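You operate a simulated robot arm through the tools that you are given. There is no shell and no other tool. Be economical: measure what you need, move in short steps, check, and stop when the job is done.

The job below is to be done with a simulated robot arm. You get a single attempt, and the scene is never put back.

## Task
Put things in order on the top of the work bench. At the end: the yellow oil bottle from the top of the work bench stands where the polish can (marked "MEDIUM") stood; the white filter from the top of the work bench stands where the beige felt pad stood; the polish can from the top of the work bench stands on top of the brown carton; the beige felt pad from the top of the work bench stands where the yellow oil bottle stood; the brown grease brush stands on top of the roller; whatever was shut is shut again. Leave all else as you found it, and nothing knocked over.
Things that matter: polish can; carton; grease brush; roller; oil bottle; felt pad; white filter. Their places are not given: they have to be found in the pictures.

Only the result counts: the job must be done as asked and must still hold three seconds after the hand-in. Knocking over, shifting, dropping, spilling or breaking anything else fails it.

## Robot
A 7-joint arm with a two-finger parallel gripper, fixed in place. Base frame: the origin is at the foot of the arm, x ahead of it, y to its left, z up; the work surface is at about z = 0.88. Units: m, degrees, N and s.
With the tool pointing down near the work surface it reaches from about 0.3 to 0.7 m from the base axis. Its first joint turns from -66.0 to 66.0 degrees. Payload 1.57 kg.
The TCP is the grasp point between the finger pads, 0.03 m short of the fingertips. In the tool frame z runs along the fingers and y along their closing line. Largest opening 0.11 m; finger width 0.024, thickness 0.012; the body of the gripper, 0.048 by 0.112 m, starts 0.078 m behind the TCP.
Orientation is that of the tool frame in the base frame, as a unit quaternion [w, x, y, z]. With the fingers straight down and closing along the base's y, the tool's x points along the base's -x, its y along +y and its z along -z.

## Interface
- The arm moves only by the tool servo_tool. Its argument "commands" is a list of rows, each a list of 7 numbers: the gripper command, from -1 (fully open) to 1 (shut), values between in proportion, then the shift along the tool's x, y, z in units of 300 mm (1.0 is 300 mm), then the turn, a rotation vector about the tool's x, y, z in units of 90 degrees (1.0 is 90 degrees). In form: [[jaw, dx, dy, dz, rx, ry, rz], ...]. A call has 1 to 10 rows; each row is the pose to reach, as a shift and turn from the pose commanded when the call began, along the tool's axes at that moment. A call with a number of a shift or a turn outside -1 to 1 is refused whole. A row lasts 0.2 s, in which the tool goes at most 0.05 m and 8.6 degrees; a call with a longer step from one row to the next is refused whole, and so is a gripper value outside its range. Where a pose cannot be reached the arm comes as near as it can. A force on the tool above 40 N (or 10 N above the force at the start of the call, whichever is more), or a blocked arm, ends the call early, and 0.2 s more pass. Each finger travels about 0.108 m/s and halts on what it meets, pressing with about 35 N; the grip force reading is that of the motor and also rises with nothing between the fingers. The clock runs only during rows and for 0.2 s after the last one: add rows that repeat a pose to give the fingers time. It gives the time, the measured TCP pose, the force on the tool (base axes), the opening and the grip force at its end, in the units of the frame above (readings bear some noise).
- Cameras (640 x 400 px; columns grow to the right, rows downward): "scene" is fixed at [0.1648, -0.3982, 1.3932]; the picture's right is [0.74, -0.68, 0.00], its down [-0.45, -0.49, -0.75] and it looks along [0.51, 0.55, -0.66] (base axes); focal length 262 px, centre (320, 200). "wrist" rides on the gripper at [-0.036, 0, -0.08] in the tool frame; the picture's right is [0.00, -1.00, 0.00], its down [0.97, 0.00, -0.24] and it looks along [0.24, 0.00, 0.97] (tool axes); focal length 218 px, centre (320, 200).
- camera(camera): a new picture of that camera. No time passes.
- pixel_to_xyz(camera, pixels): there is no depth. For up to 12 entries [column, row, z] of the newest picture of that camera ("zoom" is the newest enlarged one), the place [x, y] in the base frame at which the ray of that pixel passes the height z, good to about 0.002 m. No time passes.
- enlarge(camera, box): a new picture of the part [left, top, right, bottom] of that camera's present view, enlarged. No time passes.
- close_job(): hands the job in; it is judged then, once.

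Work in short steps. Measure before you move; look again where a grasp or a placing could have gone wrong, and mend it. You have 80 turns and 46 pictures in all, those below and enlarged ones among them. Open the gripper and draw the arm clear of the work before you hand the job in, unless the task says otherwise; then end with one line.

The tools are called after "Request:" as a command line: name --pt "numbers of a row" for each row, then --argument value for the rest, lists and objects as JSON in quotes. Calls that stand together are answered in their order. servo_tool: Moves the arm, as the interface text tells. Its arguments: {"type":"object","properties":{"commands":{"type":"array","items":{"type":"array","items":{"type":"number"}}}},"required":["commands"]} The other tools are called the same way: camera (camera) takes a picture; pixel_to_xyz (camera, pixels) gives the place at which the rays of pixels pass given heights; enlarge (camera, box) takes an enlarged picture of a part of a camera's view; close_job () hands the job in.

At the start:

```text
time: 0.0
ee_pos: [0.372, 0.1392, 1.183]
ee_rot: [0.001, 0.0, 1.0, 0.0]
ft_force: [0.0, 0.5, -0.4]
width: 0.11
grasp_force: 0.1
```

scene: 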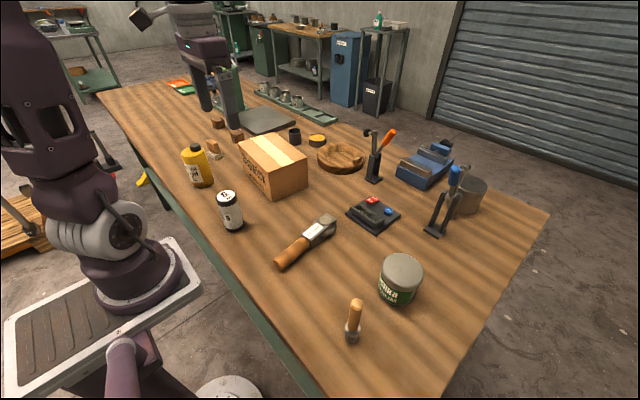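
wrist: 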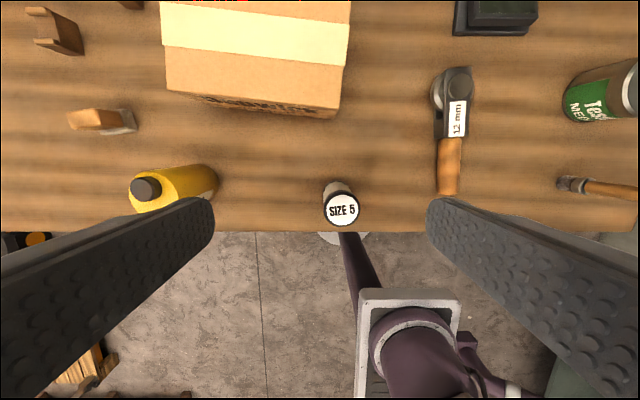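

I'll enlarge the regions of the scene picture to identify the items: oil bottle near (197,167), filter at (230,210), can at (400,280), brush at (353,320).

Request:
enlarge --camera "scene" --box '[160, 70, 350, 190]'

Request:
enlarge --camera "scene" --box '[310, 110, 510, 235]'

Request:
enlarge --camera "scene" --box '[260, 190, 460, 350]'

```text
3.33 times, centred on (255, 130) of scene
```

zoom: 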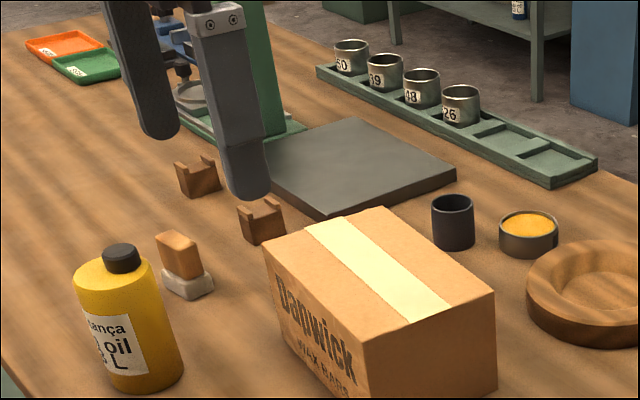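

```text
3.20 times, centred on (410, 172) of scene
```

zoom: 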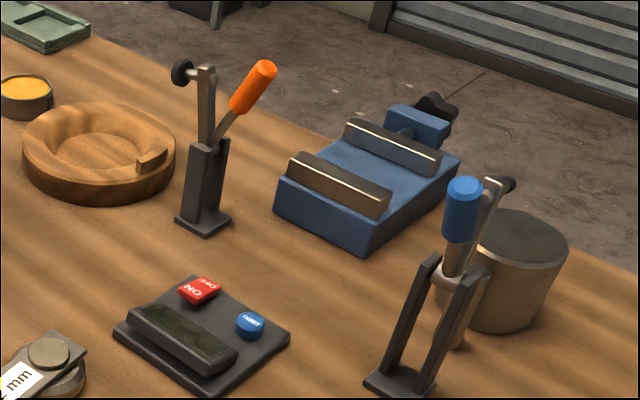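

```text
2.50 times, centred on (360, 270) of scene
```

zoom: 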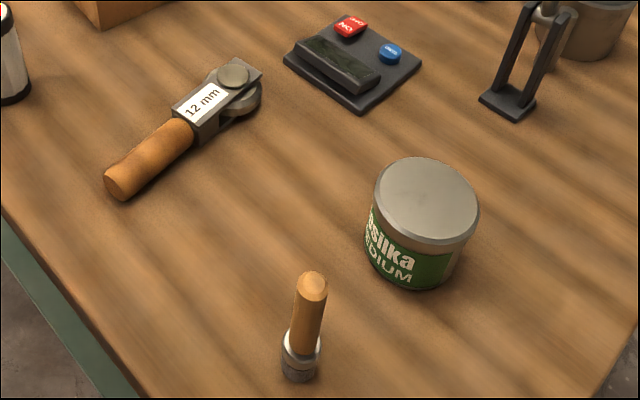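

The felt pad seems to be the wood-topped block at (213,150); the roller could be either the "12 mm" tool at (310,240) or the steel cylinder at (468,195). I measure base points of these and look closer.

Request:
enlarge --camera "scene" --box '[410, 130, 510, 240]'

Request:
enlarge --camera "scene" --box '[265, 205, 350, 275]'

Request:
pixel_to_xyz --camera "scene" --pixels '[[203, 185, 0.88], [214, 156, 0.88], [233, 229, 0.88], [397, 302, 0.88], [352, 340, 0.88], [462, 212, 0.88], [470, 185, 0.96], [270, 197, 0.88], [320, 232, 0.9], [285, 262, 0.9], [372, 182, 0.88], [435, 235, 0.88]]'

Request:
pixel_to_xyz --camera "wrist" --pixels '[[205, 175, 0.88], [120, 120, 0.9], [342, 208, 0.96], [340, 185, 0.88], [580, 100, 0.88], [570, 185, 0.89], [166, 90, 0.88], [340, 117, 0.88], [450, 85, 0.9], [450, 190, 0.9]]'

```text
3.64 times, centred on (460, 185) of scene
```

zoom: 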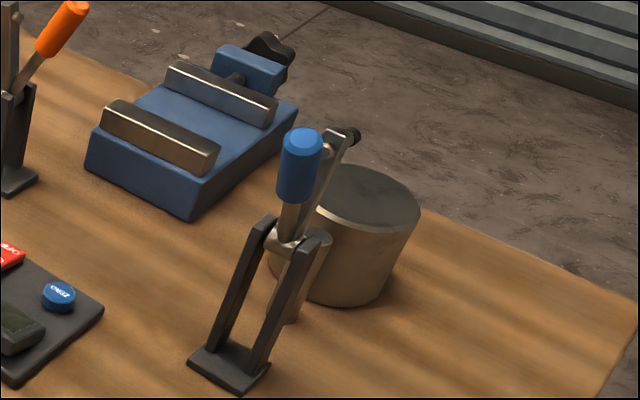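

```text
5.71 times, centred on (308, 240) of scene
```

zoom: 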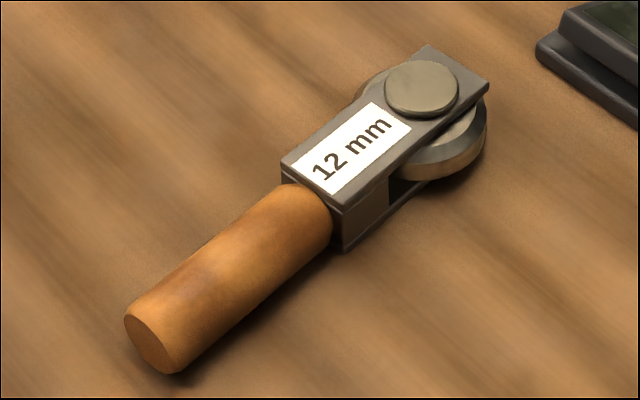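

```text
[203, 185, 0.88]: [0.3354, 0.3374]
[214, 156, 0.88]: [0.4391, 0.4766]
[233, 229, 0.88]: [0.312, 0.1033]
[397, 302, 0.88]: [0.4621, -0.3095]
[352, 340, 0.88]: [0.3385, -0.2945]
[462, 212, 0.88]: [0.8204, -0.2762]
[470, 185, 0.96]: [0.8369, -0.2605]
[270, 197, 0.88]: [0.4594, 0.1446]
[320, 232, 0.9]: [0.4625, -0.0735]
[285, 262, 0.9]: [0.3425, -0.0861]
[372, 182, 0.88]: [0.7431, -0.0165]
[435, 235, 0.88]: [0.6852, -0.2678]
```

```text
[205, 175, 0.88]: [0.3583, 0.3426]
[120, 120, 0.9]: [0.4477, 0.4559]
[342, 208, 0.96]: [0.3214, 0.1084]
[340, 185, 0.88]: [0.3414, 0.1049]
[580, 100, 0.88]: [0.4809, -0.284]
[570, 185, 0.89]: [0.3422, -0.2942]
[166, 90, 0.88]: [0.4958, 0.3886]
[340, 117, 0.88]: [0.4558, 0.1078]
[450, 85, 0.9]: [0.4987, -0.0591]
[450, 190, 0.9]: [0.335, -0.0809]
```

The 12 mm tool is a hand roller with a wheel in a fork (flat plate on top); the steel cylinder is out of reach. I move toward the can/brush side (about y = -0.28) to look from above.

Request:
servo_tool --pt "-1 0 -0.15 0 0 0 0" --pt "-1 0 -0.3 0 0 0 0" --pt "-1 0 -0.45 0 0 0 0" --pt "-1 0 -0.6 0 0 0 0" --pt "-1 0 -0.75 0 0 0 0" --pt "-1 0 -0.88 0 0 0 0"

Request:
servo_tool --pt "-1 -0.06 -0.14 0 0 0 0" --pt "-1 -0.12 -0.28 0 0 0 0" --pt "-1 -0.2 -0.4 0 0 0 0" --pt "-1 -0.24 -0.5 0 0 0 0" --pt "-1 -0.24 -0.5 0 0 0 0"

Request:
camera --camera "wrist"

```text
time: 1.4
ee_pos: [0.3727, -0.1251, 1.1858]
ee_rot: [0.0, 0.0, 1.0, 0.001]
ft_force: [-0.8, -0.4, -0.2]
width: 0.1101
grasp_force: 0.1
```

```text
time: 2.6
ee_pos: [0.4438, -0.2753, 1.182]
ee_rot: [0.0, 0.0, 1.0, 0.0]
ft_force: [0.9, 0.1, 0.7]
width: 0.1101
grasp_force: 0.0
```

```text
38 pictures are left
```

wrist: 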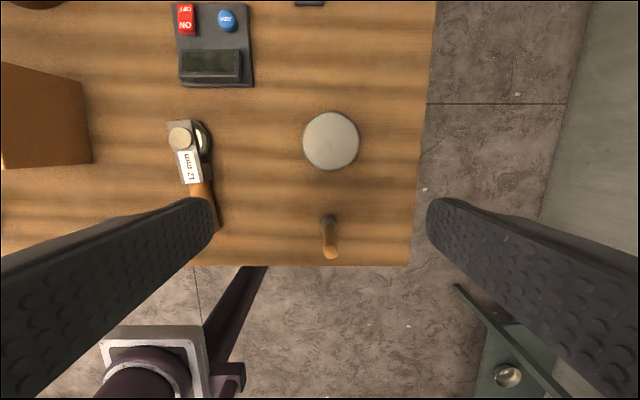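

Can top centre in the wrist picture is (330,141), radius ~29 px; the brush foot is at (329,222). I triangulate heights against the scene view.

Request:
pixel_to_xyz --camera "wrist" --pixels '[[330, 141, 0.96], [330, 141, 0.98], [302, 141, 0.97], [360, 141, 0.97], [331, 253, 0.96], [331, 253, 0.98], [329, 220, 0.89], [189, 168, 0.91], [181, 137, 0.92], [178, 121, 0.91], [203, 182, 0.91]]'

Request:
enlarge --camera "scene" --box '[330, 235, 442, 350]'

Request:
pixel_to_xyz --camera "scene" --pixels '[[403, 269, 0.94], [403, 269, 0.96], [403, 269, 0.98], [356, 302, 0.95], [356, 302, 0.97], [356, 302, 0.99]]'

```text
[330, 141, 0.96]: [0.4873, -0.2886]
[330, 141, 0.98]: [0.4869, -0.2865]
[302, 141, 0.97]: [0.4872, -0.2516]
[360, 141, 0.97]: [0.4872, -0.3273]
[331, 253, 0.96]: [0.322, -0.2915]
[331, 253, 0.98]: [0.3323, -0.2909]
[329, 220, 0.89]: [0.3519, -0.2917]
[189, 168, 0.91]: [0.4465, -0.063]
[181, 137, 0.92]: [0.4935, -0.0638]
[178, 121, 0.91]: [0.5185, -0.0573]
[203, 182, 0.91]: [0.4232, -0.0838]
```

```text
3.48 times, centred on (386, 292) of scene
```

zoom: 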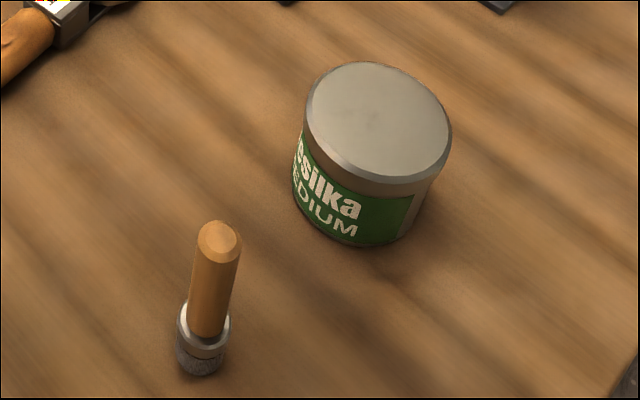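

```text
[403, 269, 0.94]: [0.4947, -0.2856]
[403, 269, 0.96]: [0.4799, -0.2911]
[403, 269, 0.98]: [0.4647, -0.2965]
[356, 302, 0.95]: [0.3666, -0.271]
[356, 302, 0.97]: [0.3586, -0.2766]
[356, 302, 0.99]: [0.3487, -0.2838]
```

Triangulation puts the can's centre at (0.487,-0.289), top z≈0.95, diameter ≈0.077; brush tip ≈(0.343,-0.289,1.0). I shift over the can and descend to TCP z 0.925.

Request:
servo_tool --pt "-1 -0.1433 -0.047 0 0 0 0" --pt "-1 -0.1433 -0.047 0.15 0 0 0" --pt "-1 -0.1433 -0.047 0.3 0 0 0" --pt "-1 -0.1433 -0.047 0.45 0 0 0" --pt "-1 -0.1433 -0.047 0.56 0 0 0" --pt "-1 -0.1433 -0.047 0.66 0 0 0" --pt "-1 -0.1433 -0.047 0.76 0 0 0" --pt "-1 -0.1433 -0.047 0.86 0 0 0" --pt "-1 -0.1433 -0.047 0.86 0 0 0"

Request:
enlarge --camera "scene" --box '[300, 150, 500, 350]'

```text
time: 4.6
ee_pos: [0.4846, -0.29, 0.9252]
ee_rot: [-0.001, 0.0, 1.0, 0.0]
ft_force: [0.7, -1.4, 0.2]
width: 0.11
grasp_force: 0.1
```

```text
2.00 times, centred on (400, 250) of scene
```

zoom: 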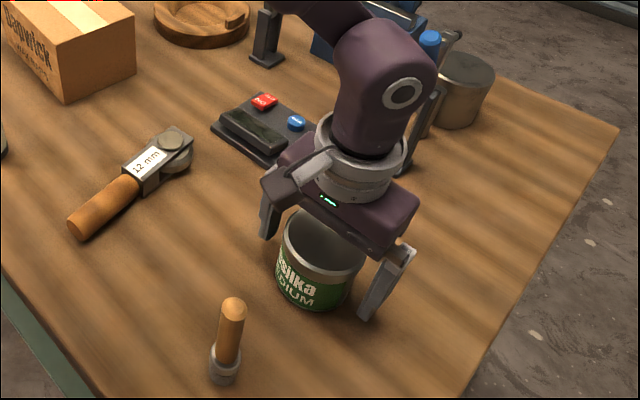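

The fingers straddle the can well; I close.

Request:
servo_tool --pt "1 0 0 0 0 0 0" --pt "1 0 0 0 0 0 0" --pt "1 0 0 0 0 0 0"

Request:
servo_tool --pt "1 0 0 -0.1 0 0 0" --pt "1 0 0 -0.25 0 0 0" --pt "1 0 0 -0.4 0 0 0" --pt "1 0 0 -0.55 0 0 0" --pt "1 0 0 -0.7 0 0 0" --pt "1 0 0 -0.85 0 0 0"

Request:
camera --camera "scene"

```text
time: 5.4
ee_pos: [0.4857, -0.2894, 0.9258]
ee_rot: [0.0, -0.001, 1.0, 0.001]
ft_force: [0.2, -1.3, 0.5]
width: 0.079
grasp_force: 35.2
```

```text
time: 6.8
ee_pos: [0.4861, -0.2883, 1.1825]
ee_rot: [0.0, 0.0, 1.0, 0.0]
ft_force: [-0.5, 0.5, -0.1]
width: 0.0
grasp_force: 21.0
```

```text
35 pictures are left
```

scene: 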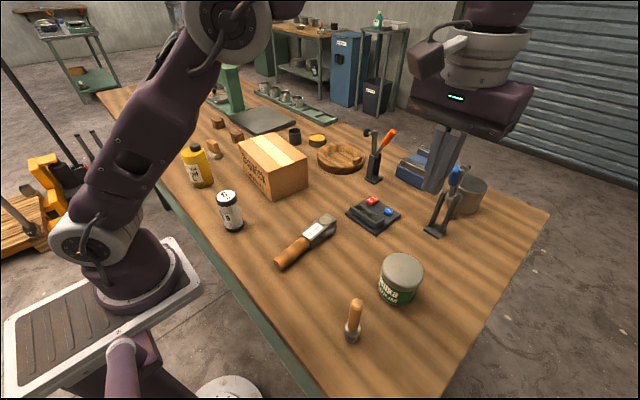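

The can slipped out and stayed standing. I look with the wrist camera to recheck its centre before regrasping.

Request:
camera --camera "wrist"

Request:
servo_tool --pt "-1 0 0 0 0 0 0" --pt "-1 0 0 0 0 0 0" --pt "-1 0 0 0 0 0 0"

Request:
enlarge --camera "wrist" --box '[220, 120, 420, 260]'

```text
34 pictures are left
```

wrist: 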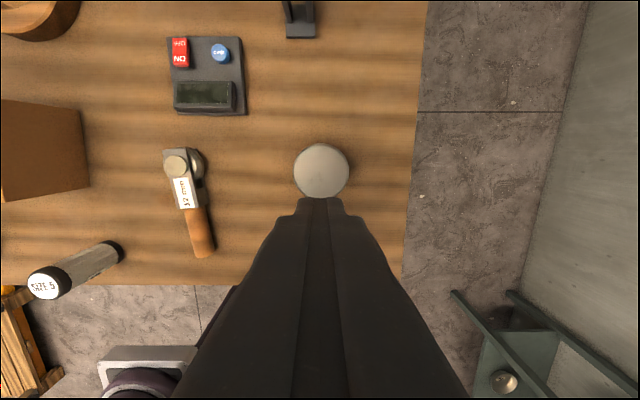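

```text
time: 7.6
ee_pos: [0.4859, -0.2881, 1.1812]
ee_rot: [0.0, 0.0, 1.0, 0.0]
ft_force: [-0.3, -0.6, 0.4]
width: 0.1102
grasp_force: 0.0
```

```text
2.86 times, centred on (320, 190) of wrist
```

zoom: 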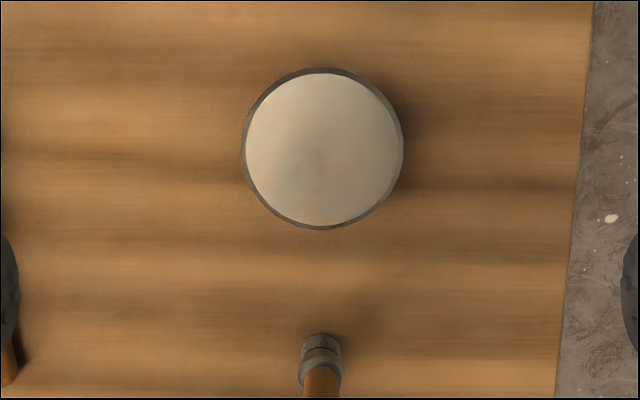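

Request:
pixel_to_xyz --camera "zoom" --pixels '[[323, 148, 0.95], [242, 148, 0.93], [404, 148, 0.93], [323, 68, 0.93], [323, 230, 0.93]]'

Request:
pixel_to_xyz --camera "scene" --pixels '[[403, 269, 0.95], [403, 269, 0.96], [403, 269, 0.94], [397, 303, 0.88]]'

```text
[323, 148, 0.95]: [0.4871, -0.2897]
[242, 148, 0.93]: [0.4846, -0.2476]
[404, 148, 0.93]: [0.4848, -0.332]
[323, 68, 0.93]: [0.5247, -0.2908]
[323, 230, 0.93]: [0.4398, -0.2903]
```

```text
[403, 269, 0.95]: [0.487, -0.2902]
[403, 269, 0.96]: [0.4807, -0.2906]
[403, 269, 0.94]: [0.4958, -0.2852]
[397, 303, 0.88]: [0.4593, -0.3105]
```

The can is unmoved at (0.486,-0.290). I regrasp slightly lower (tips at ~0.886) and then lift much more gently.

Request:
servo_tool --pt "-1 0 -0.004 0.15 0 0 0" --pt "-1 0 -0.004 0.3 0 0 0" --pt "-1 0 -0.004 0.45 0 0 0" --pt "-1 0 -0.004 0.6 0 0 0" --pt "-1 0 -0.004 0.72 0 0 0" --pt "-1 0 -0.004 0.82 0 0 0" --pt "-1 0 -0.004 0.88 0 0 0" --pt "-1 0 -0.004 0.88 0 0 0"

Request:
servo_tool --pt "1 0 0 0 0 0 0" --pt "1 0 0 0 0 0 0" --pt "1 0 0 0 0 0 0" --pt "1 0 0 0 0 0 0"

Request:
servo_tool --pt "1 0 0 -0.01 0 0 0" --pt "1 0 0 -0.02 0 0 0" --pt "1 0 0 -0.03 0 0 0" --pt "1 0 0 -0.04 0 0 0" --pt "1 0 0 -0.05 0 0 0" --pt "1 0 0 -0.06 0 0 0" --pt "1 0 0 -0.07 0 0 0" --pt "1 0 0 -0.07 0 0 0"

Request:
enlarge --camera "scene" --box '[330, 205, 470, 325]'

```text
time: 9.4
ee_pos: [0.488, -0.2895, 0.9157]
ee_rot: [0.0, 0.0, 1.0, 0.0]
ft_force: [-0.3, -0.8, 0.3]
width: 0.1097
grasp_force: 0.1
```

```text
time: 10.4
ee_pos: [0.4878, -0.2897, 0.9149]
ee_rot: [-0.001, 0.0, 1.0, 0.0]
ft_force: [-0.6, 0.5, 0.1]
width: 0.0792
grasp_force: 34.9
```

```text
time: 12.2
ee_pos: [0.4884, -0.2893, 0.9389]
ee_rot: [0.0, 0.0, 1.0, 0.0]
ft_force: [-0.5, -0.7, -3.1]
width: 0.0795
grasp_force: 34.9
```

```text
3.33 times, centred on (400, 265) of scene
```

zoom: 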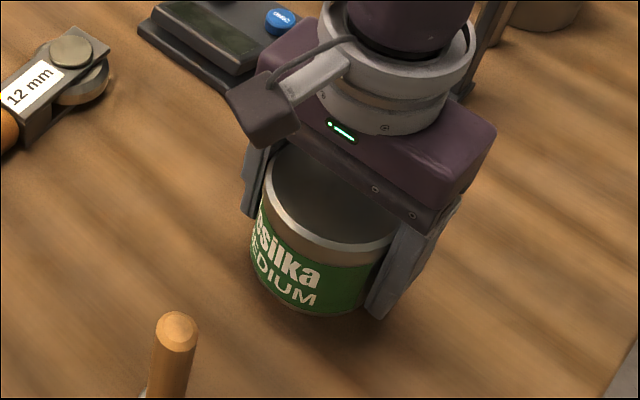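

The force reads -3 N in z, so the can seems to come along. I continue gently, up 60 mm, then check.

Request:
servo_tool --pt "1 0 0 -0.02 0 0 0" --pt "1 0 0 -0.04 0 0 0" --pt "1 0 0 -0.06 0 0 0" --pt "1 0 0 -0.09 0 0 0" --pt "1 0 0 -0.12 0 0 0" --pt "1 0 0 -0.15 0 0 0" --pt "1 0 0 -0.18 0 0 0" --pt "1 0 0 -0.21 0 0 0" --pt "1 0 0 -0.21 0 0 0"

Request:
enlarge --camera "scene" --box '[330, 185, 470, 325]'

```text
time: 14.2
ee_pos: [0.4869, -0.2876, 1.0027]
ee_rot: [0.0, 0.0, 1.0, 0.001]
ft_force: [0.5, 1.0, -2.9]
width: 0.0795
grasp_force: 34.9
```

```text
2.86 times, centred on (400, 255) of scene
```

zoom: 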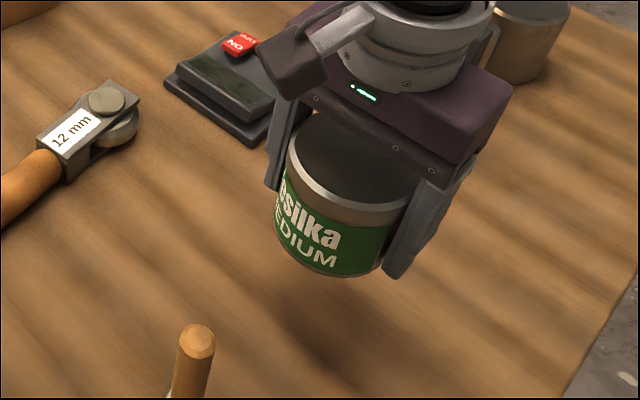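

The can is firmly held with slow motion (weight ~3 N). Now I measure the carton's top corners in the scene view.

Request:
pixel_to_xyz --camera "scene" --pixels '[[272, 198, 0.88], [268.5, 175, 0.94], [268.5, 175, 0.96], [268.5, 175, 0.98], [268.5, 175, 1.0], [307.5, 159, 0.96], [307.5, 159, 0.98], [308, 186, 0.88], [238.5, 145, 0.96], [238.5, 145, 0.98], [273, 132, 0.96], [273, 132, 0.98]]'

```text
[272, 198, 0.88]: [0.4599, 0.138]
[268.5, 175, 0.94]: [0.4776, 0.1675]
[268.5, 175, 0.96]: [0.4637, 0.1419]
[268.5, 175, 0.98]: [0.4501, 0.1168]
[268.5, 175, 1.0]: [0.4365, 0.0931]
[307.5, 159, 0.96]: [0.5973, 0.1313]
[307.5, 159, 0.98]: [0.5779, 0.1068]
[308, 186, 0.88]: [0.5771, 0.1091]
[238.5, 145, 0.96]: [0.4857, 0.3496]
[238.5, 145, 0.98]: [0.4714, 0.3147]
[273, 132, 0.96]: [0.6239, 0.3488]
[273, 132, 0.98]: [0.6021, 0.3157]
```

Carton top is about z 0.965, centre near (0.535, 0.232). I carry the can up and across in gentle steps.

Request:
servo_tool --pt "1 0 0 -0.03 0 0 0" --pt "1 0 0 -0.09 0 0 0" --pt "1 0 0.02 -0.16 0 0 0" --pt "1 0 0.07 -0.22 0 0 0" --pt "1 -0.02 0.14 -0.27 0 0 0" --pt "1 -0.03 0.22 -0.3 0 0 0" --pt "1 -0.04 0.3 -0.3 0 0 0" --pt "1 -0.05 0.37 -0.3 0 0 0" --pt "1 -0.06 0.42 -0.3 0 0 0" --pt "1 -0.06 0.44 -0.3 0 0 0"

Request:
servo_tool --pt "1 0 0.03 0 0 0 0" --pt "1 0 0.09 0 0 0 0" --pt "1 0 0.17 0 0 0 0" --pt "1 -0.01 0.25 0 0 0 0" --pt "1 -0.02 0.33 0 0 0 0" --pt "1 -0.03 0.41 0 0 0 0" --pt "1 -0.04 0.49 0 0 0 0" --pt "1 -0.05 0.57 0 0 0 0" --pt "1 -0.06 0.63 0 0 0 0" --pt "1 -0.06 0.65 0 0 0 0"

Request:
camera --camera "wrist"

Request:
camera --camera "scene"

```text
time: 16.4
ee_pos: [0.5046, -0.1564, 1.0922]
ee_rot: [0.0, 0.0, 1.0, 0.0]
ft_force: [0.5, -0.3, -2.4]
width: 0.0794
grasp_force: 34.9
```

```text
time: 18.6
ee_pos: [0.5219, 0.0355, 1.0911]
ee_rot: [0.001, 0.0, 1.0, 0.001]
ft_force: [0.3, 0.3, -3.5]
width: 0.0793
grasp_force: 35.1
```

```text
30 pictures are left
```

wrist: 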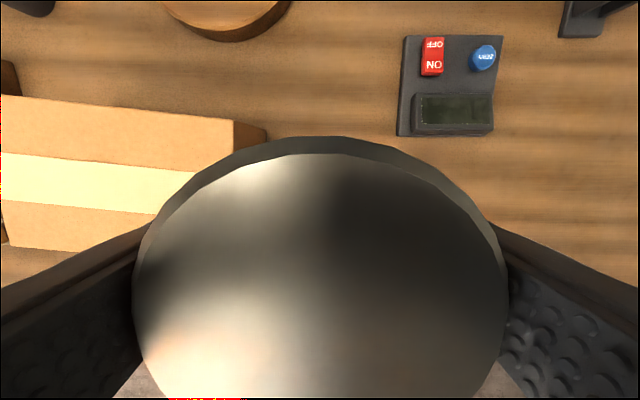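

```text
29 pictures are left
```

scene: 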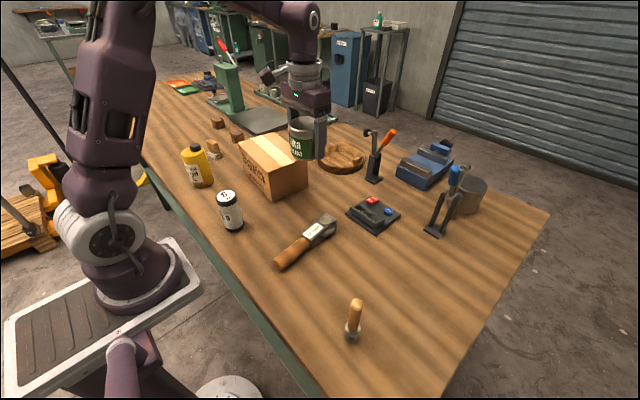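

Carton's top far-right corner is at wrist (233,121); its top left-near corner about (8,246). I measure for the centre and height.

Request:
pixel_to_xyz --camera "wrist" --pixels '[[233, 121, 0.96], [233, 121, 0.97], [266, 130, 0.88], [8, 246, 0.96], [4, 96, 0.96], [8, 246, 0.97], [6, 152, 0.96], [190, 170, 0.96], [160, 213, 0.96]]'

```text
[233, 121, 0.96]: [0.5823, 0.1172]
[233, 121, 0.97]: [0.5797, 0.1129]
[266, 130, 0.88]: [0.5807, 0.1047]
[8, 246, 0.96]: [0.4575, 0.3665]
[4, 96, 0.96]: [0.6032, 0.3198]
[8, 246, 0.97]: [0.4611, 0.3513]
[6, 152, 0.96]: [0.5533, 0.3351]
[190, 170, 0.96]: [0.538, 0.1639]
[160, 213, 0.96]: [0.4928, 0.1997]
```

Carton top z≈0.97, centre ≈(0.53,0.225). I carry the can the remaining 0.19 m and lower to TCP 1.02.

Request:
servo_tool --pt "1 0 0.03 0 0 0 0" --pt "1 0 0.1 0 0 0 0" --pt "1 0 0.18 0 0 0 0" --pt "1 -0.01 0.26 0 0 0 0" --pt "1 -0.02 0.34 0 0 0 0" --pt "1 -0.027 0.42 0 0 0 0" --pt "1 -0.027 0.5 0 0 0 0" --pt "1 -0.027 0.57 0 0 0 0" --pt "1 -0.027 0.62 0 0 0 0" --pt "1 -0.027 0.633 0 0 0 0"

Request:
servo_tool --pt "1 0 0 0.02 0 0 0" --pt "1 0 0 0.06 0 0 0" --pt "1 0 0 0.1 0 0 0" --pt "1 0 0 0.14 0 0 0" --pt "1 0 0 0.18 0 0 0" --pt "1 0 0 0.21 0 0 0" --pt "1 0 0 0.23 0 0 0" --pt "1 0 0 0.23 0 0 0"

Request:
enlarge --camera "scene" --box '[210, 100, 350, 210]'

```text
time: 20.8
ee_pos: [0.5305, 0.2264, 1.0919]
ee_rot: [0.0, 0.0, 1.0, 0.0]
ft_force: [0.6, 0.5, -2.5]
width: 0.0792
grasp_force: 35.0
```

```text
time: 22.6
ee_pos: [0.5309, 0.2275, 1.0253]
ee_rot: [0.002, 0.0, 1.0, 0.001]
ft_force: [-4.2, -1.3, 30.5]
width: 0.0795
grasp_force: 35.0
```

```text
3.64 times, centred on (280, 155) of scene
```

zoom: 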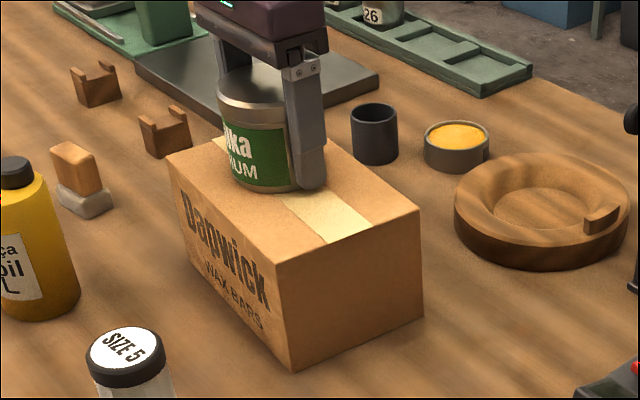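

Contact at TCP 1.025 with 30 N; I back off 4 mm to unload, then open slowly and rise.

Request:
servo_tool --pt "1 0 0 -0.012 0 0 0" --pt "1 0 0 -0.012 0 0 0"

Request:
servo_tool --pt "0.2 0 0 0 0 0 0" --pt "-0.6 0 0 0 0 0 0" --pt "-1 0 0 0 0 0 0" --pt "-1 0 0 -0.03 0 0 0" --pt "-1 0 0 -0.12 0 0 0" --pt "-1 0 0 -0.25 0 0 0" --pt "-1 0 0 -0.4 0 0 0" --pt "-1 0 0 -0.5 0 0 0"

Request:
enlarge --camera "scene" --box '[160, 100, 350, 230]'

Request:
camera --camera "wrist"

```text
time: 23.2
ee_pos: [0.5302, 0.2261, 1.0262]
ee_rot: [0.0, -0.001, 1.0, 0.001]
ft_force: [-0.5, 3.1, 5.9]
width: 0.0792
grasp_force: 35.2
```

```text
time: 25.0
ee_pos: [0.5341, 0.227, 1.1763]
ee_rot: [0.001, 0.0, 1.0, 0.0]
ft_force: [-0.8, 0.2, 0.4]
width: 0.11
grasp_force: 0.0
```

```text
3.08 times, centred on (255, 165) of scene
```

zoom: 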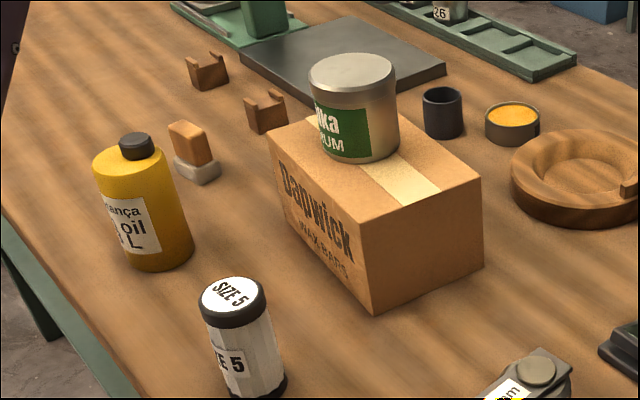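

```text
26 pictures are left
```

wrist: 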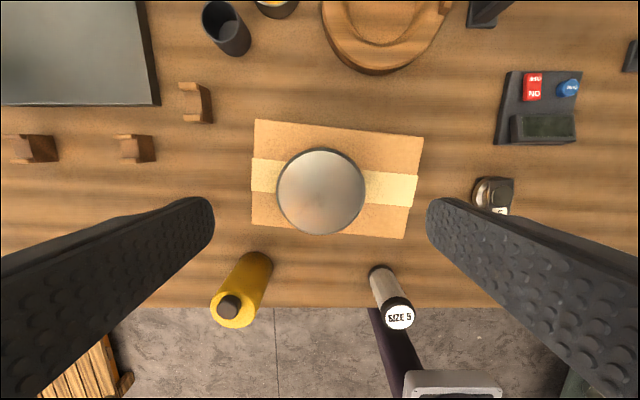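

The can stands well on the carton. Now triangulate the bottle: cap at wrist (229,307) and scene (194,145); foot at wrist (258,256), scene (202,182).

Request:
pixel_to_xyz --camera "wrist" --pixels '[[229, 307, 1.0], [229, 307, 1.02], [229, 307, 1.04], [258, 252, 0.88], [244, 262, 0.88], [273, 265, 0.88], [400, 317, 0.96], [400, 317, 0.98], [380, 266, 0.88], [370, 272, 0.88], [393, 268, 0.88]]'

Request:
pixel_to_xyz --camera "zoom" --pixels '[[137, 140, 1.0], [137, 140, 1.02], [137, 140, 1.04], [160, 272, 0.88], [123, 258, 0.88], [193, 250, 0.88], [230, 292, 0.96], [230, 292, 0.98], [232, 395, 0.88], [287, 383, 0.88]]'

```text
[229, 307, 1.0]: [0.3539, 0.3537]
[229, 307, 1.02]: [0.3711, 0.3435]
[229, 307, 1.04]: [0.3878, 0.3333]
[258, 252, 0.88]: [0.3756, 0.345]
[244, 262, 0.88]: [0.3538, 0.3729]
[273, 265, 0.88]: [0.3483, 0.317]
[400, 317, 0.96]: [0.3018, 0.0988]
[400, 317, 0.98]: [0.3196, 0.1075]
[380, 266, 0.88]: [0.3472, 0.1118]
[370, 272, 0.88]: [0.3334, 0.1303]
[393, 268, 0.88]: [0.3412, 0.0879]
```

```text
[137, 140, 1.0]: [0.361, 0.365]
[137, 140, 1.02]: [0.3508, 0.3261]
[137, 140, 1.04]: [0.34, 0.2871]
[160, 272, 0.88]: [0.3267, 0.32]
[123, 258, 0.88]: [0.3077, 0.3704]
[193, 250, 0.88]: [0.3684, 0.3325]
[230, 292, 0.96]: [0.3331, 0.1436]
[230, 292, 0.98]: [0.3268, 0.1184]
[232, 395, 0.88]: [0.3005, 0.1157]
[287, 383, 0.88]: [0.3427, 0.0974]
```

I move above the bottle for a cleaner measurement.

Request:
servo_tool --pt "-1 0.1 0.08 0 0 0 0" --pt "-1 0.2 0.16 0 0 0 0" --pt "-1 0.3 0.24 0 0 0 0" --pt "-1 0.4 0.32 0 0 0 0" --pt "-1 0.5 0.39 0 0 0 0" --pt "-1 0.5 0.39 0 0 0 0"

Request:
camera --camera "wrist"

```text
time: 26.4
ee_pos: [0.3816, 0.3457, 1.1734]
ee_rot: [0.0, 0.0, 1.0, 0.0]
ft_force: [0.2, -0.1, -0.2]
width: 0.1099
grasp_force: 0.1
```

```text
25 pictures are left
```

wrist: 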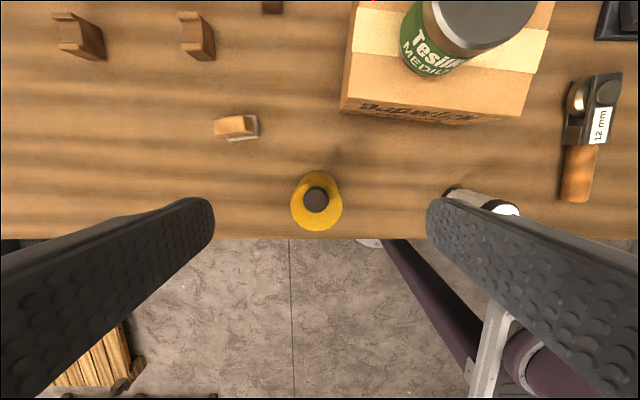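

Request:
enlarge --camera "wrist" --box '[190, 90, 370, 240]'

Request:
pixel_to_xyz --camera "wrist" --pixels '[[316, 199, 1.005], [291, 203, 0.97], [342, 203, 0.97], [317, 231, 0.97], [325, 170, 0.88], [316, 172, 0.97], [239, 140, 0.88], [235, 123, 0.93], [230, 125, 0.93]]'

```text
2.67 times, centred on (280, 165) of wrist
```

zoom: 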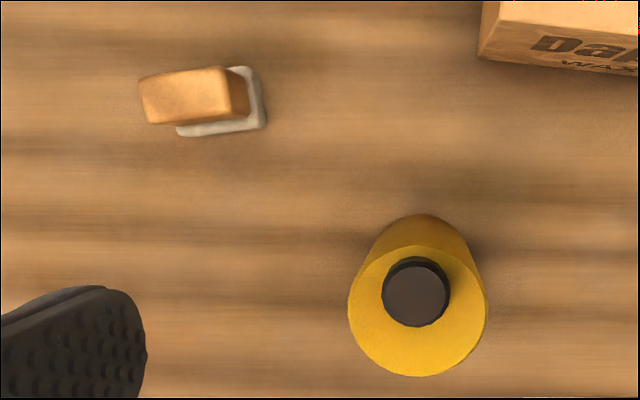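

```text
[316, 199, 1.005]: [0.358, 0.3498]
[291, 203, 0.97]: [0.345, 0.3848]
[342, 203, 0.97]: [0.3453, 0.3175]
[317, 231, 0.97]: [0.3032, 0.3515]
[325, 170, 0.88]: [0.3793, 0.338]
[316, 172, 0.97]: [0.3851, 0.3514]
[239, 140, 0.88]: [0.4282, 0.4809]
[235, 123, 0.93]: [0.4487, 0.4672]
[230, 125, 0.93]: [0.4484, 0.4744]
```

Bottle axis ≈(0.350,0.349), top ≈1.008, diameter ~0.062. I descend around it to TCP z 0.945.

Request:
servo_tool --pt "-1 0.103 0.011 0 0 0 0" --pt "-1 0.103 0.011 0.12 0 0 0" --pt "-1 0.103 0.011 0.25 0 0 0" --pt "-1 0.103 0.011 0.38 0 0 0" --pt "-1 0.103 0.011 0.5 0 0 0" --pt "-1 0.103 0.011 0.6 0 0 0" --pt "-1 0.103 0.011 0.7 0 0 0" --pt "-1 0.103 0.011 0.763 0 0 0" --pt "-1 0.103 0.011 0.763 0 0 0"

Request:
servo_tool --pt "0 0 0 0 0 0 0" --pt "0.3 0 0 0 0 0 0" --pt "1 0 0 0 0 0 0" --pt "1 0 0 0 0 0 0" --pt "1 0 0 0 0 0 0"

Request:
camera --camera "wrist"

```text
time: 28.4
ee_pos: [0.3496, 0.3447, 0.9459]
ee_rot: [0.0, 0.0, 1.0, 0.0]
ft_force: [-0.2, 0.5, 0.4]
width: 0.1101
grasp_force: 0.0
```

```text
time: 29.6
ee_pos: [0.3494, 0.3456, 0.9464]
ee_rot: [0.0, 0.0, 1.0, -0.001]
ft_force: [-0.4, 0.7, 0.5]
width: 0.0658
grasp_force: 35.1
```

```text
23 pictures are left
```

wrist: 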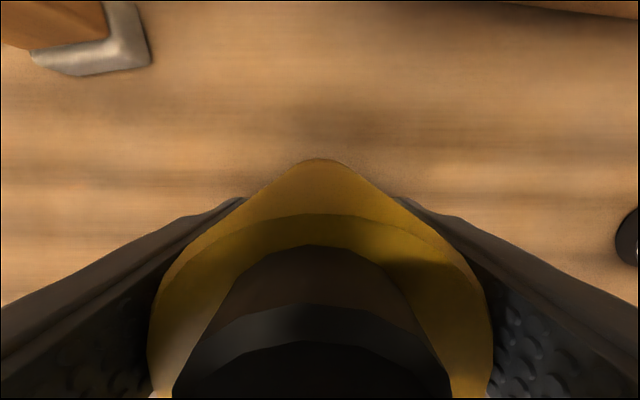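

Gripped at width 0.066. The foot's far edge is at (320,159); I measure it and lift gently.

Request:
pixel_to_xyz --camera "wrist" --pixels '[[320, 159, 0.88], [150, 70, 0.88], [130, 5, 0.9], [60, 74, 0.88]]'

Request:
servo_tool --pt "1 0 0 -0.01 0 0 0" --pt "1 0 0 -0.02 0 0 0" --pt "1 0 0 -0.04 0 0 0" --pt "1 0 0 -0.06 0 0 0" --pt "1 0 0 -0.09 0 0 0" --pt "1 0 0 -0.12 0 0 0" --pt "1 0 0 -0.15 0 0 0" --pt "1 0 0 -0.18 0 0 0" --pt "1 0 0 -0.2 0 0 0"

Request:
enlarge --camera "scene" --box '[140, 90, 290, 210]'

```text
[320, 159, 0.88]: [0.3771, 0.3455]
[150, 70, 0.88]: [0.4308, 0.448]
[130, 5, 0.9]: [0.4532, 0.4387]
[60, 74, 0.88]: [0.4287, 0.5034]
```

```text
time: 31.6
ee_pos: [0.3498, 0.3475, 1.0061]
ee_rot: [0.0, 0.0, 1.0, 0.0]
ft_force: [-0.3, 1.2, -3.7]
width: 0.0657
grasp_force: 35.1
```

```text
3.33 times, centred on (215, 150) of scene
```

zoom: 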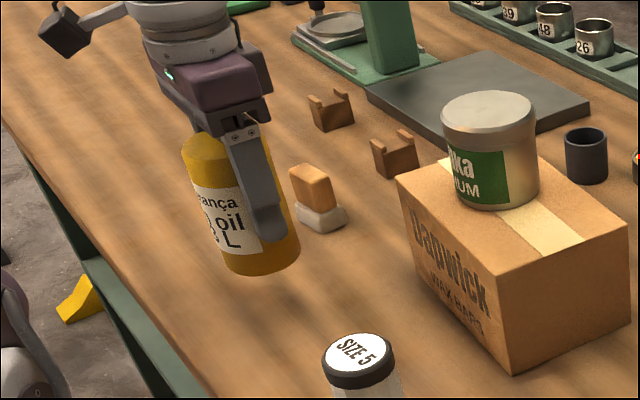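

Bottle is held (3.7 N); its original axis was (0.345,0.346). I carry it up and across toward the can's old place (0.4865,-0.2895).

Request:
servo_tool --pt "1 0 0 -0.04 0 0 0" --pt "1 0 0 -0.11 0 0 0" --pt "1 0 -0.02 -0.19 0 0 0" --pt "1 0 -0.07 -0.27 0 0 0" --pt "1 0 -0.14 -0.34 0 0 0" --pt "1 0 -0.22 -0.38 0 0 0" --pt "1 0 -0.31 -0.4 0 0 0" --pt "1 0 -0.4 -0.4 0 0 0" --pt "1 0 -0.47 -0.4 0 0 0" --pt "1 0 -0.5 -0.4 0 0 0"

Request:
servo_tool --pt "1 0 -0.03 0 0 0 0" --pt "1 0 -0.1 0 0 0 0" --pt "1 -0.02 -0.19 0 0 0 0" --pt "1 -0.05 -0.29 0 0 0 0" --pt "1 -0.09 -0.39 0 0 0 0" --pt "1 -0.14 -0.49 0 0 0 0" --pt "1 -0.19 -0.59 0 0 0 0" --pt "1 -0.23 -0.69 0 0 0 0" --pt "1 -0.26 -0.76 0 0 0 0" --pt "1 -0.27 -0.79 0 0 0 0"

Request:
servo_tool --pt "1 0 -0.03 0 0 0 0" --pt "1 -0.02 -0.1 0 0 0 0" --pt "1 -0.05 -0.19 0 0 0 0" --pt "1 -0.08 -0.28 0 0 0 0" --pt "1 -0.11 -0.38 0 0 0 0" --pt "1 -0.14 -0.48 0 0 0 0" --pt "1 -0.17 -0.58 0 0 0 0" --pt "1 -0.19 -0.68 0 0 0 0" --pt "1 -0.2 -0.77 0 0 0 0" --pt "1 -0.203 -0.81 0 0 0 0"

Request:
camera --camera "scene"

```text
time: 33.8
ee_pos: [0.3483, 0.1959, 1.1266]
ee_rot: [0.0, 0.0, 1.0, 0.0]
ft_force: [-0.6, -0.5, -3.6]
width: 0.0653
grasp_force: 34.6
```

```text
time: 36.0
ee_pos: [0.4326, -0.0386, 1.1263]
ee_rot: [0.0, -0.001, 1.0, 0.0]
ft_force: [0.2, 0.6, -2.7]
width: 0.0653
grasp_force: 35.2
```

```text
time: 38.2
ee_pos: [0.492, -0.2822, 1.1273]
ee_rot: [-0.001, -0.001, 1.0, 0.0]
ft_force: [-0.1, 0.2, -3.6]
width: 0.0654
grasp_force: 34.8
```

```text
21 pictures are left
```

scene: 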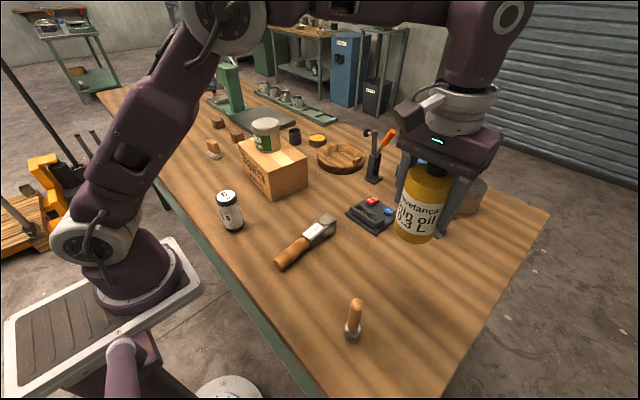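

All fine. I shift 6 mm in y and lower to TCP ≈0.950, slowing near the surface.

Request:
servo_tool --pt "1 0 -0.022 0.03 0 0 0" --pt "1 0 -0.022 0.1 0 0 0" --pt "1 0 -0.022 0.19 0 0 0" --pt "1 0 -0.022 0.28 0 0 0" --pt "1 0 -0.022 0.37 0 0 0" --pt "1 0 -0.022 0.45 0 0 0" --pt "1 0 -0.022 0.52 0 0 0" --pt "1 0 -0.022 0.56 0 0 0" --pt "1 0 -0.022 0.58 0 0 0" --pt "1 0 -0.022 0.585 0 0 0"

Request:
servo_tool --pt "1 0 0 0.004 0 0 0" --pt "1 0 0 0.008 0 0 0" --pt "1 0 0 0.012 0 0 0" --pt "1 0 0 0.015 0 0 0"

```text
time: 40.4
ee_pos: [0.4928, -0.2891, 0.9514]
ee_rot: [0.0, 0.0, 1.0, 0.0]
ft_force: [0.8, -0.2, -2.4]
width: 0.0656
grasp_force: 34.9
```

```text
time: 41.4
ee_pos: [0.4929, -0.2889, 0.9465]
ee_rot: [0.0, -0.001, 1.0, 0.0]
ft_force: [-0.1, -0.9, -4.1]
width: 0.0655
grasp_force: 35.4
```

Still hanging (-4 N); a few more millimetres down until contact shows.

Request:
servo_tool --pt "1 0 0 0.003 0 0 0" --pt "1 0 0 0.006 0 0 0" --pt "1 0 0 0.006 0 0 0"

```text
time: 42.2
ee_pos: [0.4919, -0.2893, 0.9454]
ee_rot: [0.001, -0.002, 1.0, 0.001]
ft_force: [-2.2, 4.6, 21.3]
width: 0.0656
grasp_force: 35.2
```

Contact (21 N up). I back off 1 mm, release and rise clear.

Request:
servo_tool --pt "1 0 0 -0.003 0 0 0" --pt "1 0 0 -0.003 0 0 0" --pt "0.2 0 0 -0.003 0 0 0" --pt "-0.4 0 0 -0.003 0 0 0" --pt "-1 0 0 -0.003 0 0 0" --pt "-1 0 0 -0.003 0 0 0"

Request:
servo_tool --pt "-1 0 0 -0.05 0 0 0" --pt "-1 0 0 -0.15 0 0 0" --pt "-1 0 0 -0.3 0 0 0" --pt "-1 0 0 -0.45 0 0 0" --pt "-1 0 0 -0.6 0 0 0" --pt "-1 0 0 -0.7 0 0 0" --pt "-1 0 0 -0.75 0 0 0"

Request:
camera --camera "wrist"

```text
time: 43.6
ee_pos: [0.492, -0.2903, 0.9448]
ee_rot: [0.0, 0.0, 1.0, 0.001]
ft_force: [-0.2, -0.1, 0.3]
width: 0.1101
grasp_force: 0.0
```

```text
time: 45.2
ee_pos: [0.4905, -0.2901, 1.1717]
ee_rot: [-0.001, 0.0, 1.0, 0.0]
ft_force: [0.1, 0.0, -0.5]
width: 0.11
grasp_force: 0.2
```

```text
20 pictures are left
```

wrist: 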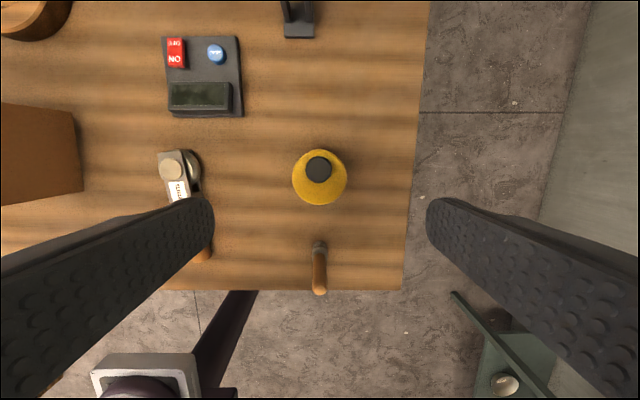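

The bottle stands at the can's place. While here, I go over the roller (about (0.46,-0.075)) to measure it for the brush.

Request:
servo_tool --pt "-1 0.01 0.12 0 0 0 0" --pt "-1 0.02 0.26 0 0 0 0" --pt "-1 0.03 0.4 0 0 0 0" --pt "-1 0.04 0.54 0.06 0 0 0" --pt "-1 0.05 0.66 0.15 0 0 0" --pt "-1 0.06 0.717 0.24 0 0 0" --pt "-1 0.06 0.717 0.3 0 0 0" --pt "-1 0.06 0.717 0.3 0 0 0"

Request:
enlarge --camera "wrist" --box '[220, 70, 420, 270]'

Request:
enlarge --camera "scene" --box '[265, 205, 350, 275]'

```text
time: 47.0
ee_pos: [0.4727, -0.0732, 1.0818]
ee_rot: [0.0, 0.0, 1.0, 0.0]
ft_force: [-0.7, 0.3, 0.1]
width: 0.1101
grasp_force: 0.1
```

```text
2.00 times, centred on (320, 170) of wrist
```

zoom: 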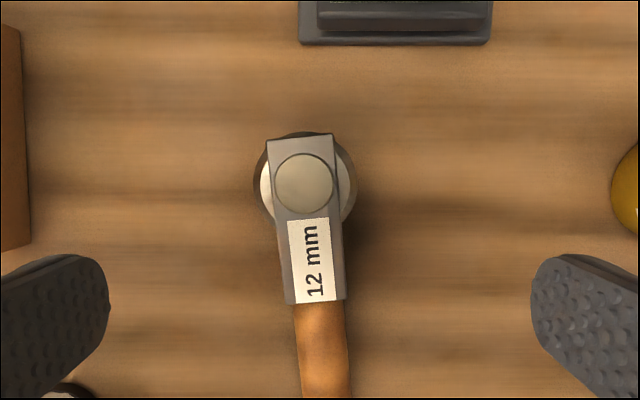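

```text
5.71 times, centred on (308, 240) of scene
```

zoom: 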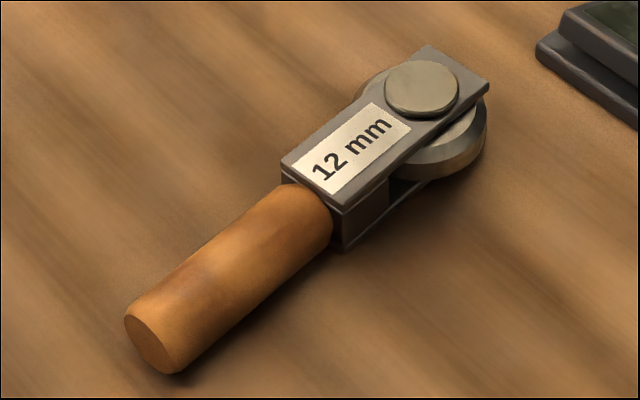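

Request:
camera --camera "wrist"

Request:
pixel_to_xyz --camera "zoom" --pixels '[[345, 210, 0.9], [345, 210, 0.91], [345, 210, 0.92], [345, 210, 0.93], [488, 82, 0.9], [488, 82, 0.91], [488, 82, 0.92], [488, 82, 0.93], [285, 165, 0.91], [285, 165, 0.92]]'

Request:
pixel_to_xyz --camera "wrist" --pixels '[[333, 219, 0.9], [333, 219, 0.92], [326, 137, 0.9], [326, 137, 0.92], [303, 222, 0.92], [318, 201, 0.92], [312, 161, 0.92], [294, 139, 0.92]]'

```text
17 pictures are left
```

wrist: 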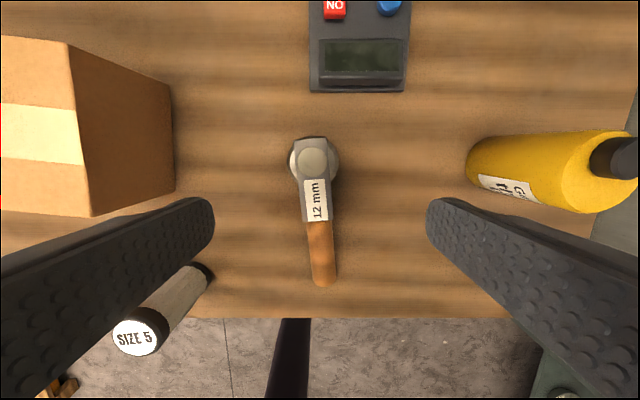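

```text
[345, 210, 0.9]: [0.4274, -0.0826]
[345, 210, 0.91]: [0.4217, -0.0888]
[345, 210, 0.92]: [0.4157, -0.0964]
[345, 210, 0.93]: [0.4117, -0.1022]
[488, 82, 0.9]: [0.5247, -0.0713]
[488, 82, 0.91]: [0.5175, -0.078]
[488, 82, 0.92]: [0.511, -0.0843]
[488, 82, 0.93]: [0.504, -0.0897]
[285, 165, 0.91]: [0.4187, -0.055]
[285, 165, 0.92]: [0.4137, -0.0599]
```

```text
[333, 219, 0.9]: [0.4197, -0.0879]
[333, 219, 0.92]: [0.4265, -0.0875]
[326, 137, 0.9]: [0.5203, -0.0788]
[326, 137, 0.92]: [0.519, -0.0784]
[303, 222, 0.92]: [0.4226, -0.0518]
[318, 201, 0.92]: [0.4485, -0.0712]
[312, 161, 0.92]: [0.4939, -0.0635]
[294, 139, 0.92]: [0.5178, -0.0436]
```

Plate is level at z≈0.91; target for the brush is its label area (0.449,-0.068). Now I go above the brush for a precise look.

Request:
servo_tool --pt "-1 0.05 -0.1 -0.06 0 0 0" --pt "-1 0.1 -0.24 -0.13 0 0 0" --pt "-1 0.15 -0.38 -0.13 0 0 0" --pt "-1 0.2 -0.52 -0.13 0 0 0" --pt "-1 0.25 -0.65 -0.13 0 0 0" --pt "-1 0.283 -0.717 -0.13 0 0 0" --pt "-1 0.283 -0.717 -0.13 0 0 0"

Request:
camera --camera "wrist"

```text
time: 48.6
ee_pos: [0.3889, -0.2872, 1.1205]
ee_rot: [-0.001, -0.001, 1.0, 0.001]
ft_force: [0.5, 0.6, -0.4]
width: 0.1099
grasp_force: 0.1
```

```text
16 pictures are left
```

wrist: 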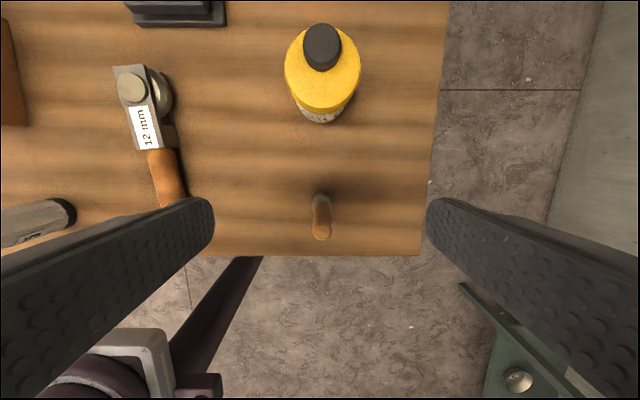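

Request:
pixel_to_xyz --camera "wrist" --pixels '[[322, 232, 0.99], [322, 232, 1.0], [320, 193, 0.88], [311, 200, 0.89], [331, 200, 0.89], [320, 196, 0.9]]'

Request:
pixel_to_xyz --camera "scene" --pixels '[[356.7, 302.5, 0.97], [356.7, 302.5, 0.98], [356.7, 302.5, 0.99], [352.5, 341, 0.88]]'

```text
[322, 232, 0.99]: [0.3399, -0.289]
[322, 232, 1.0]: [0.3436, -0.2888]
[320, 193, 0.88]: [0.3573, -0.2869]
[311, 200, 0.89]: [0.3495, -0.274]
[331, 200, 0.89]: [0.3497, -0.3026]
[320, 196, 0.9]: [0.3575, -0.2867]
```

```text
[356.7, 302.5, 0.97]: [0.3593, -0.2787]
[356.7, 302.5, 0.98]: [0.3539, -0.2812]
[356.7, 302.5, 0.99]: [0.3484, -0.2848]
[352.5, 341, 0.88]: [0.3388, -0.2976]
```

Brush axis ≈(0.344,-0.289), tip ≈0.997. I descend to TCP z 0.953 around the handle and close.

Request:
servo_tool --pt "-1 0.147 -0.005 0 0 0 0" --pt "-1 0.147 -0.005 0.12 0 0 0" --pt "-1 0.147 -0.005 0.24 0 0 0" --pt "-1 0.147 -0.005 0.36 0 0 0" --pt "-1 0.147 -0.005 0.46 0 0 0" --pt "-1 0.147 -0.005 0.53 0 0 0" --pt "-1 0.147 -0.005 0.558 0 0 0" --pt "-1 0.147 -0.005 0.558 0 0 0"

Request:
servo_tool --pt "-0.5 0 0 0 0 0 0" --pt "0 0 0 0 0 0 0" --pt "0.4 0 0 0 0 0 0" --pt "0.7 0 0 0 0 0 0" --pt "1 0 0 0 0 0 0" --pt "1 0 0 0 0 0 0" --pt "1 0 0 0 0 0 0"

Request:
enlarge --camera "scene" --box '[300, 240, 440, 360]'

```text
time: 50.4
ee_pos: [0.3444, -0.2901, 0.9499]
ee_rot: [-0.001, 0.0, 1.0, 0.001]
ft_force: [-0.2, -0.7, -0.2]
width: 0.1097
grasp_force: 0.1
```

```text
time: 52.0
ee_pos: [0.3455, -0.2907, 0.9502]
ee_rot: [0.0, 0.0, 1.0, 0.0]
ft_force: [0.2, 0.0, 1.7]
width: 0.0188
grasp_force: 33.7
```

```text
3.33 times, centred on (370, 300) of scene
```

zoom: 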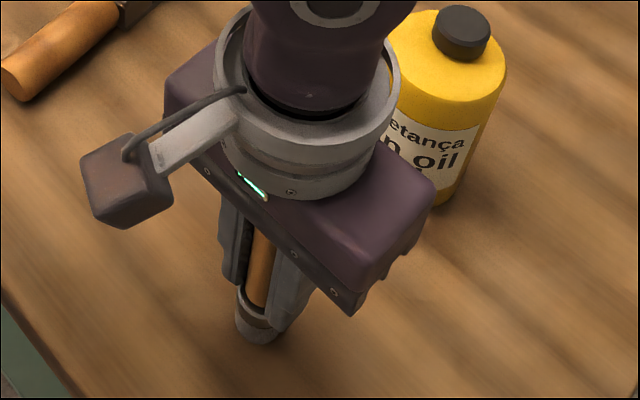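

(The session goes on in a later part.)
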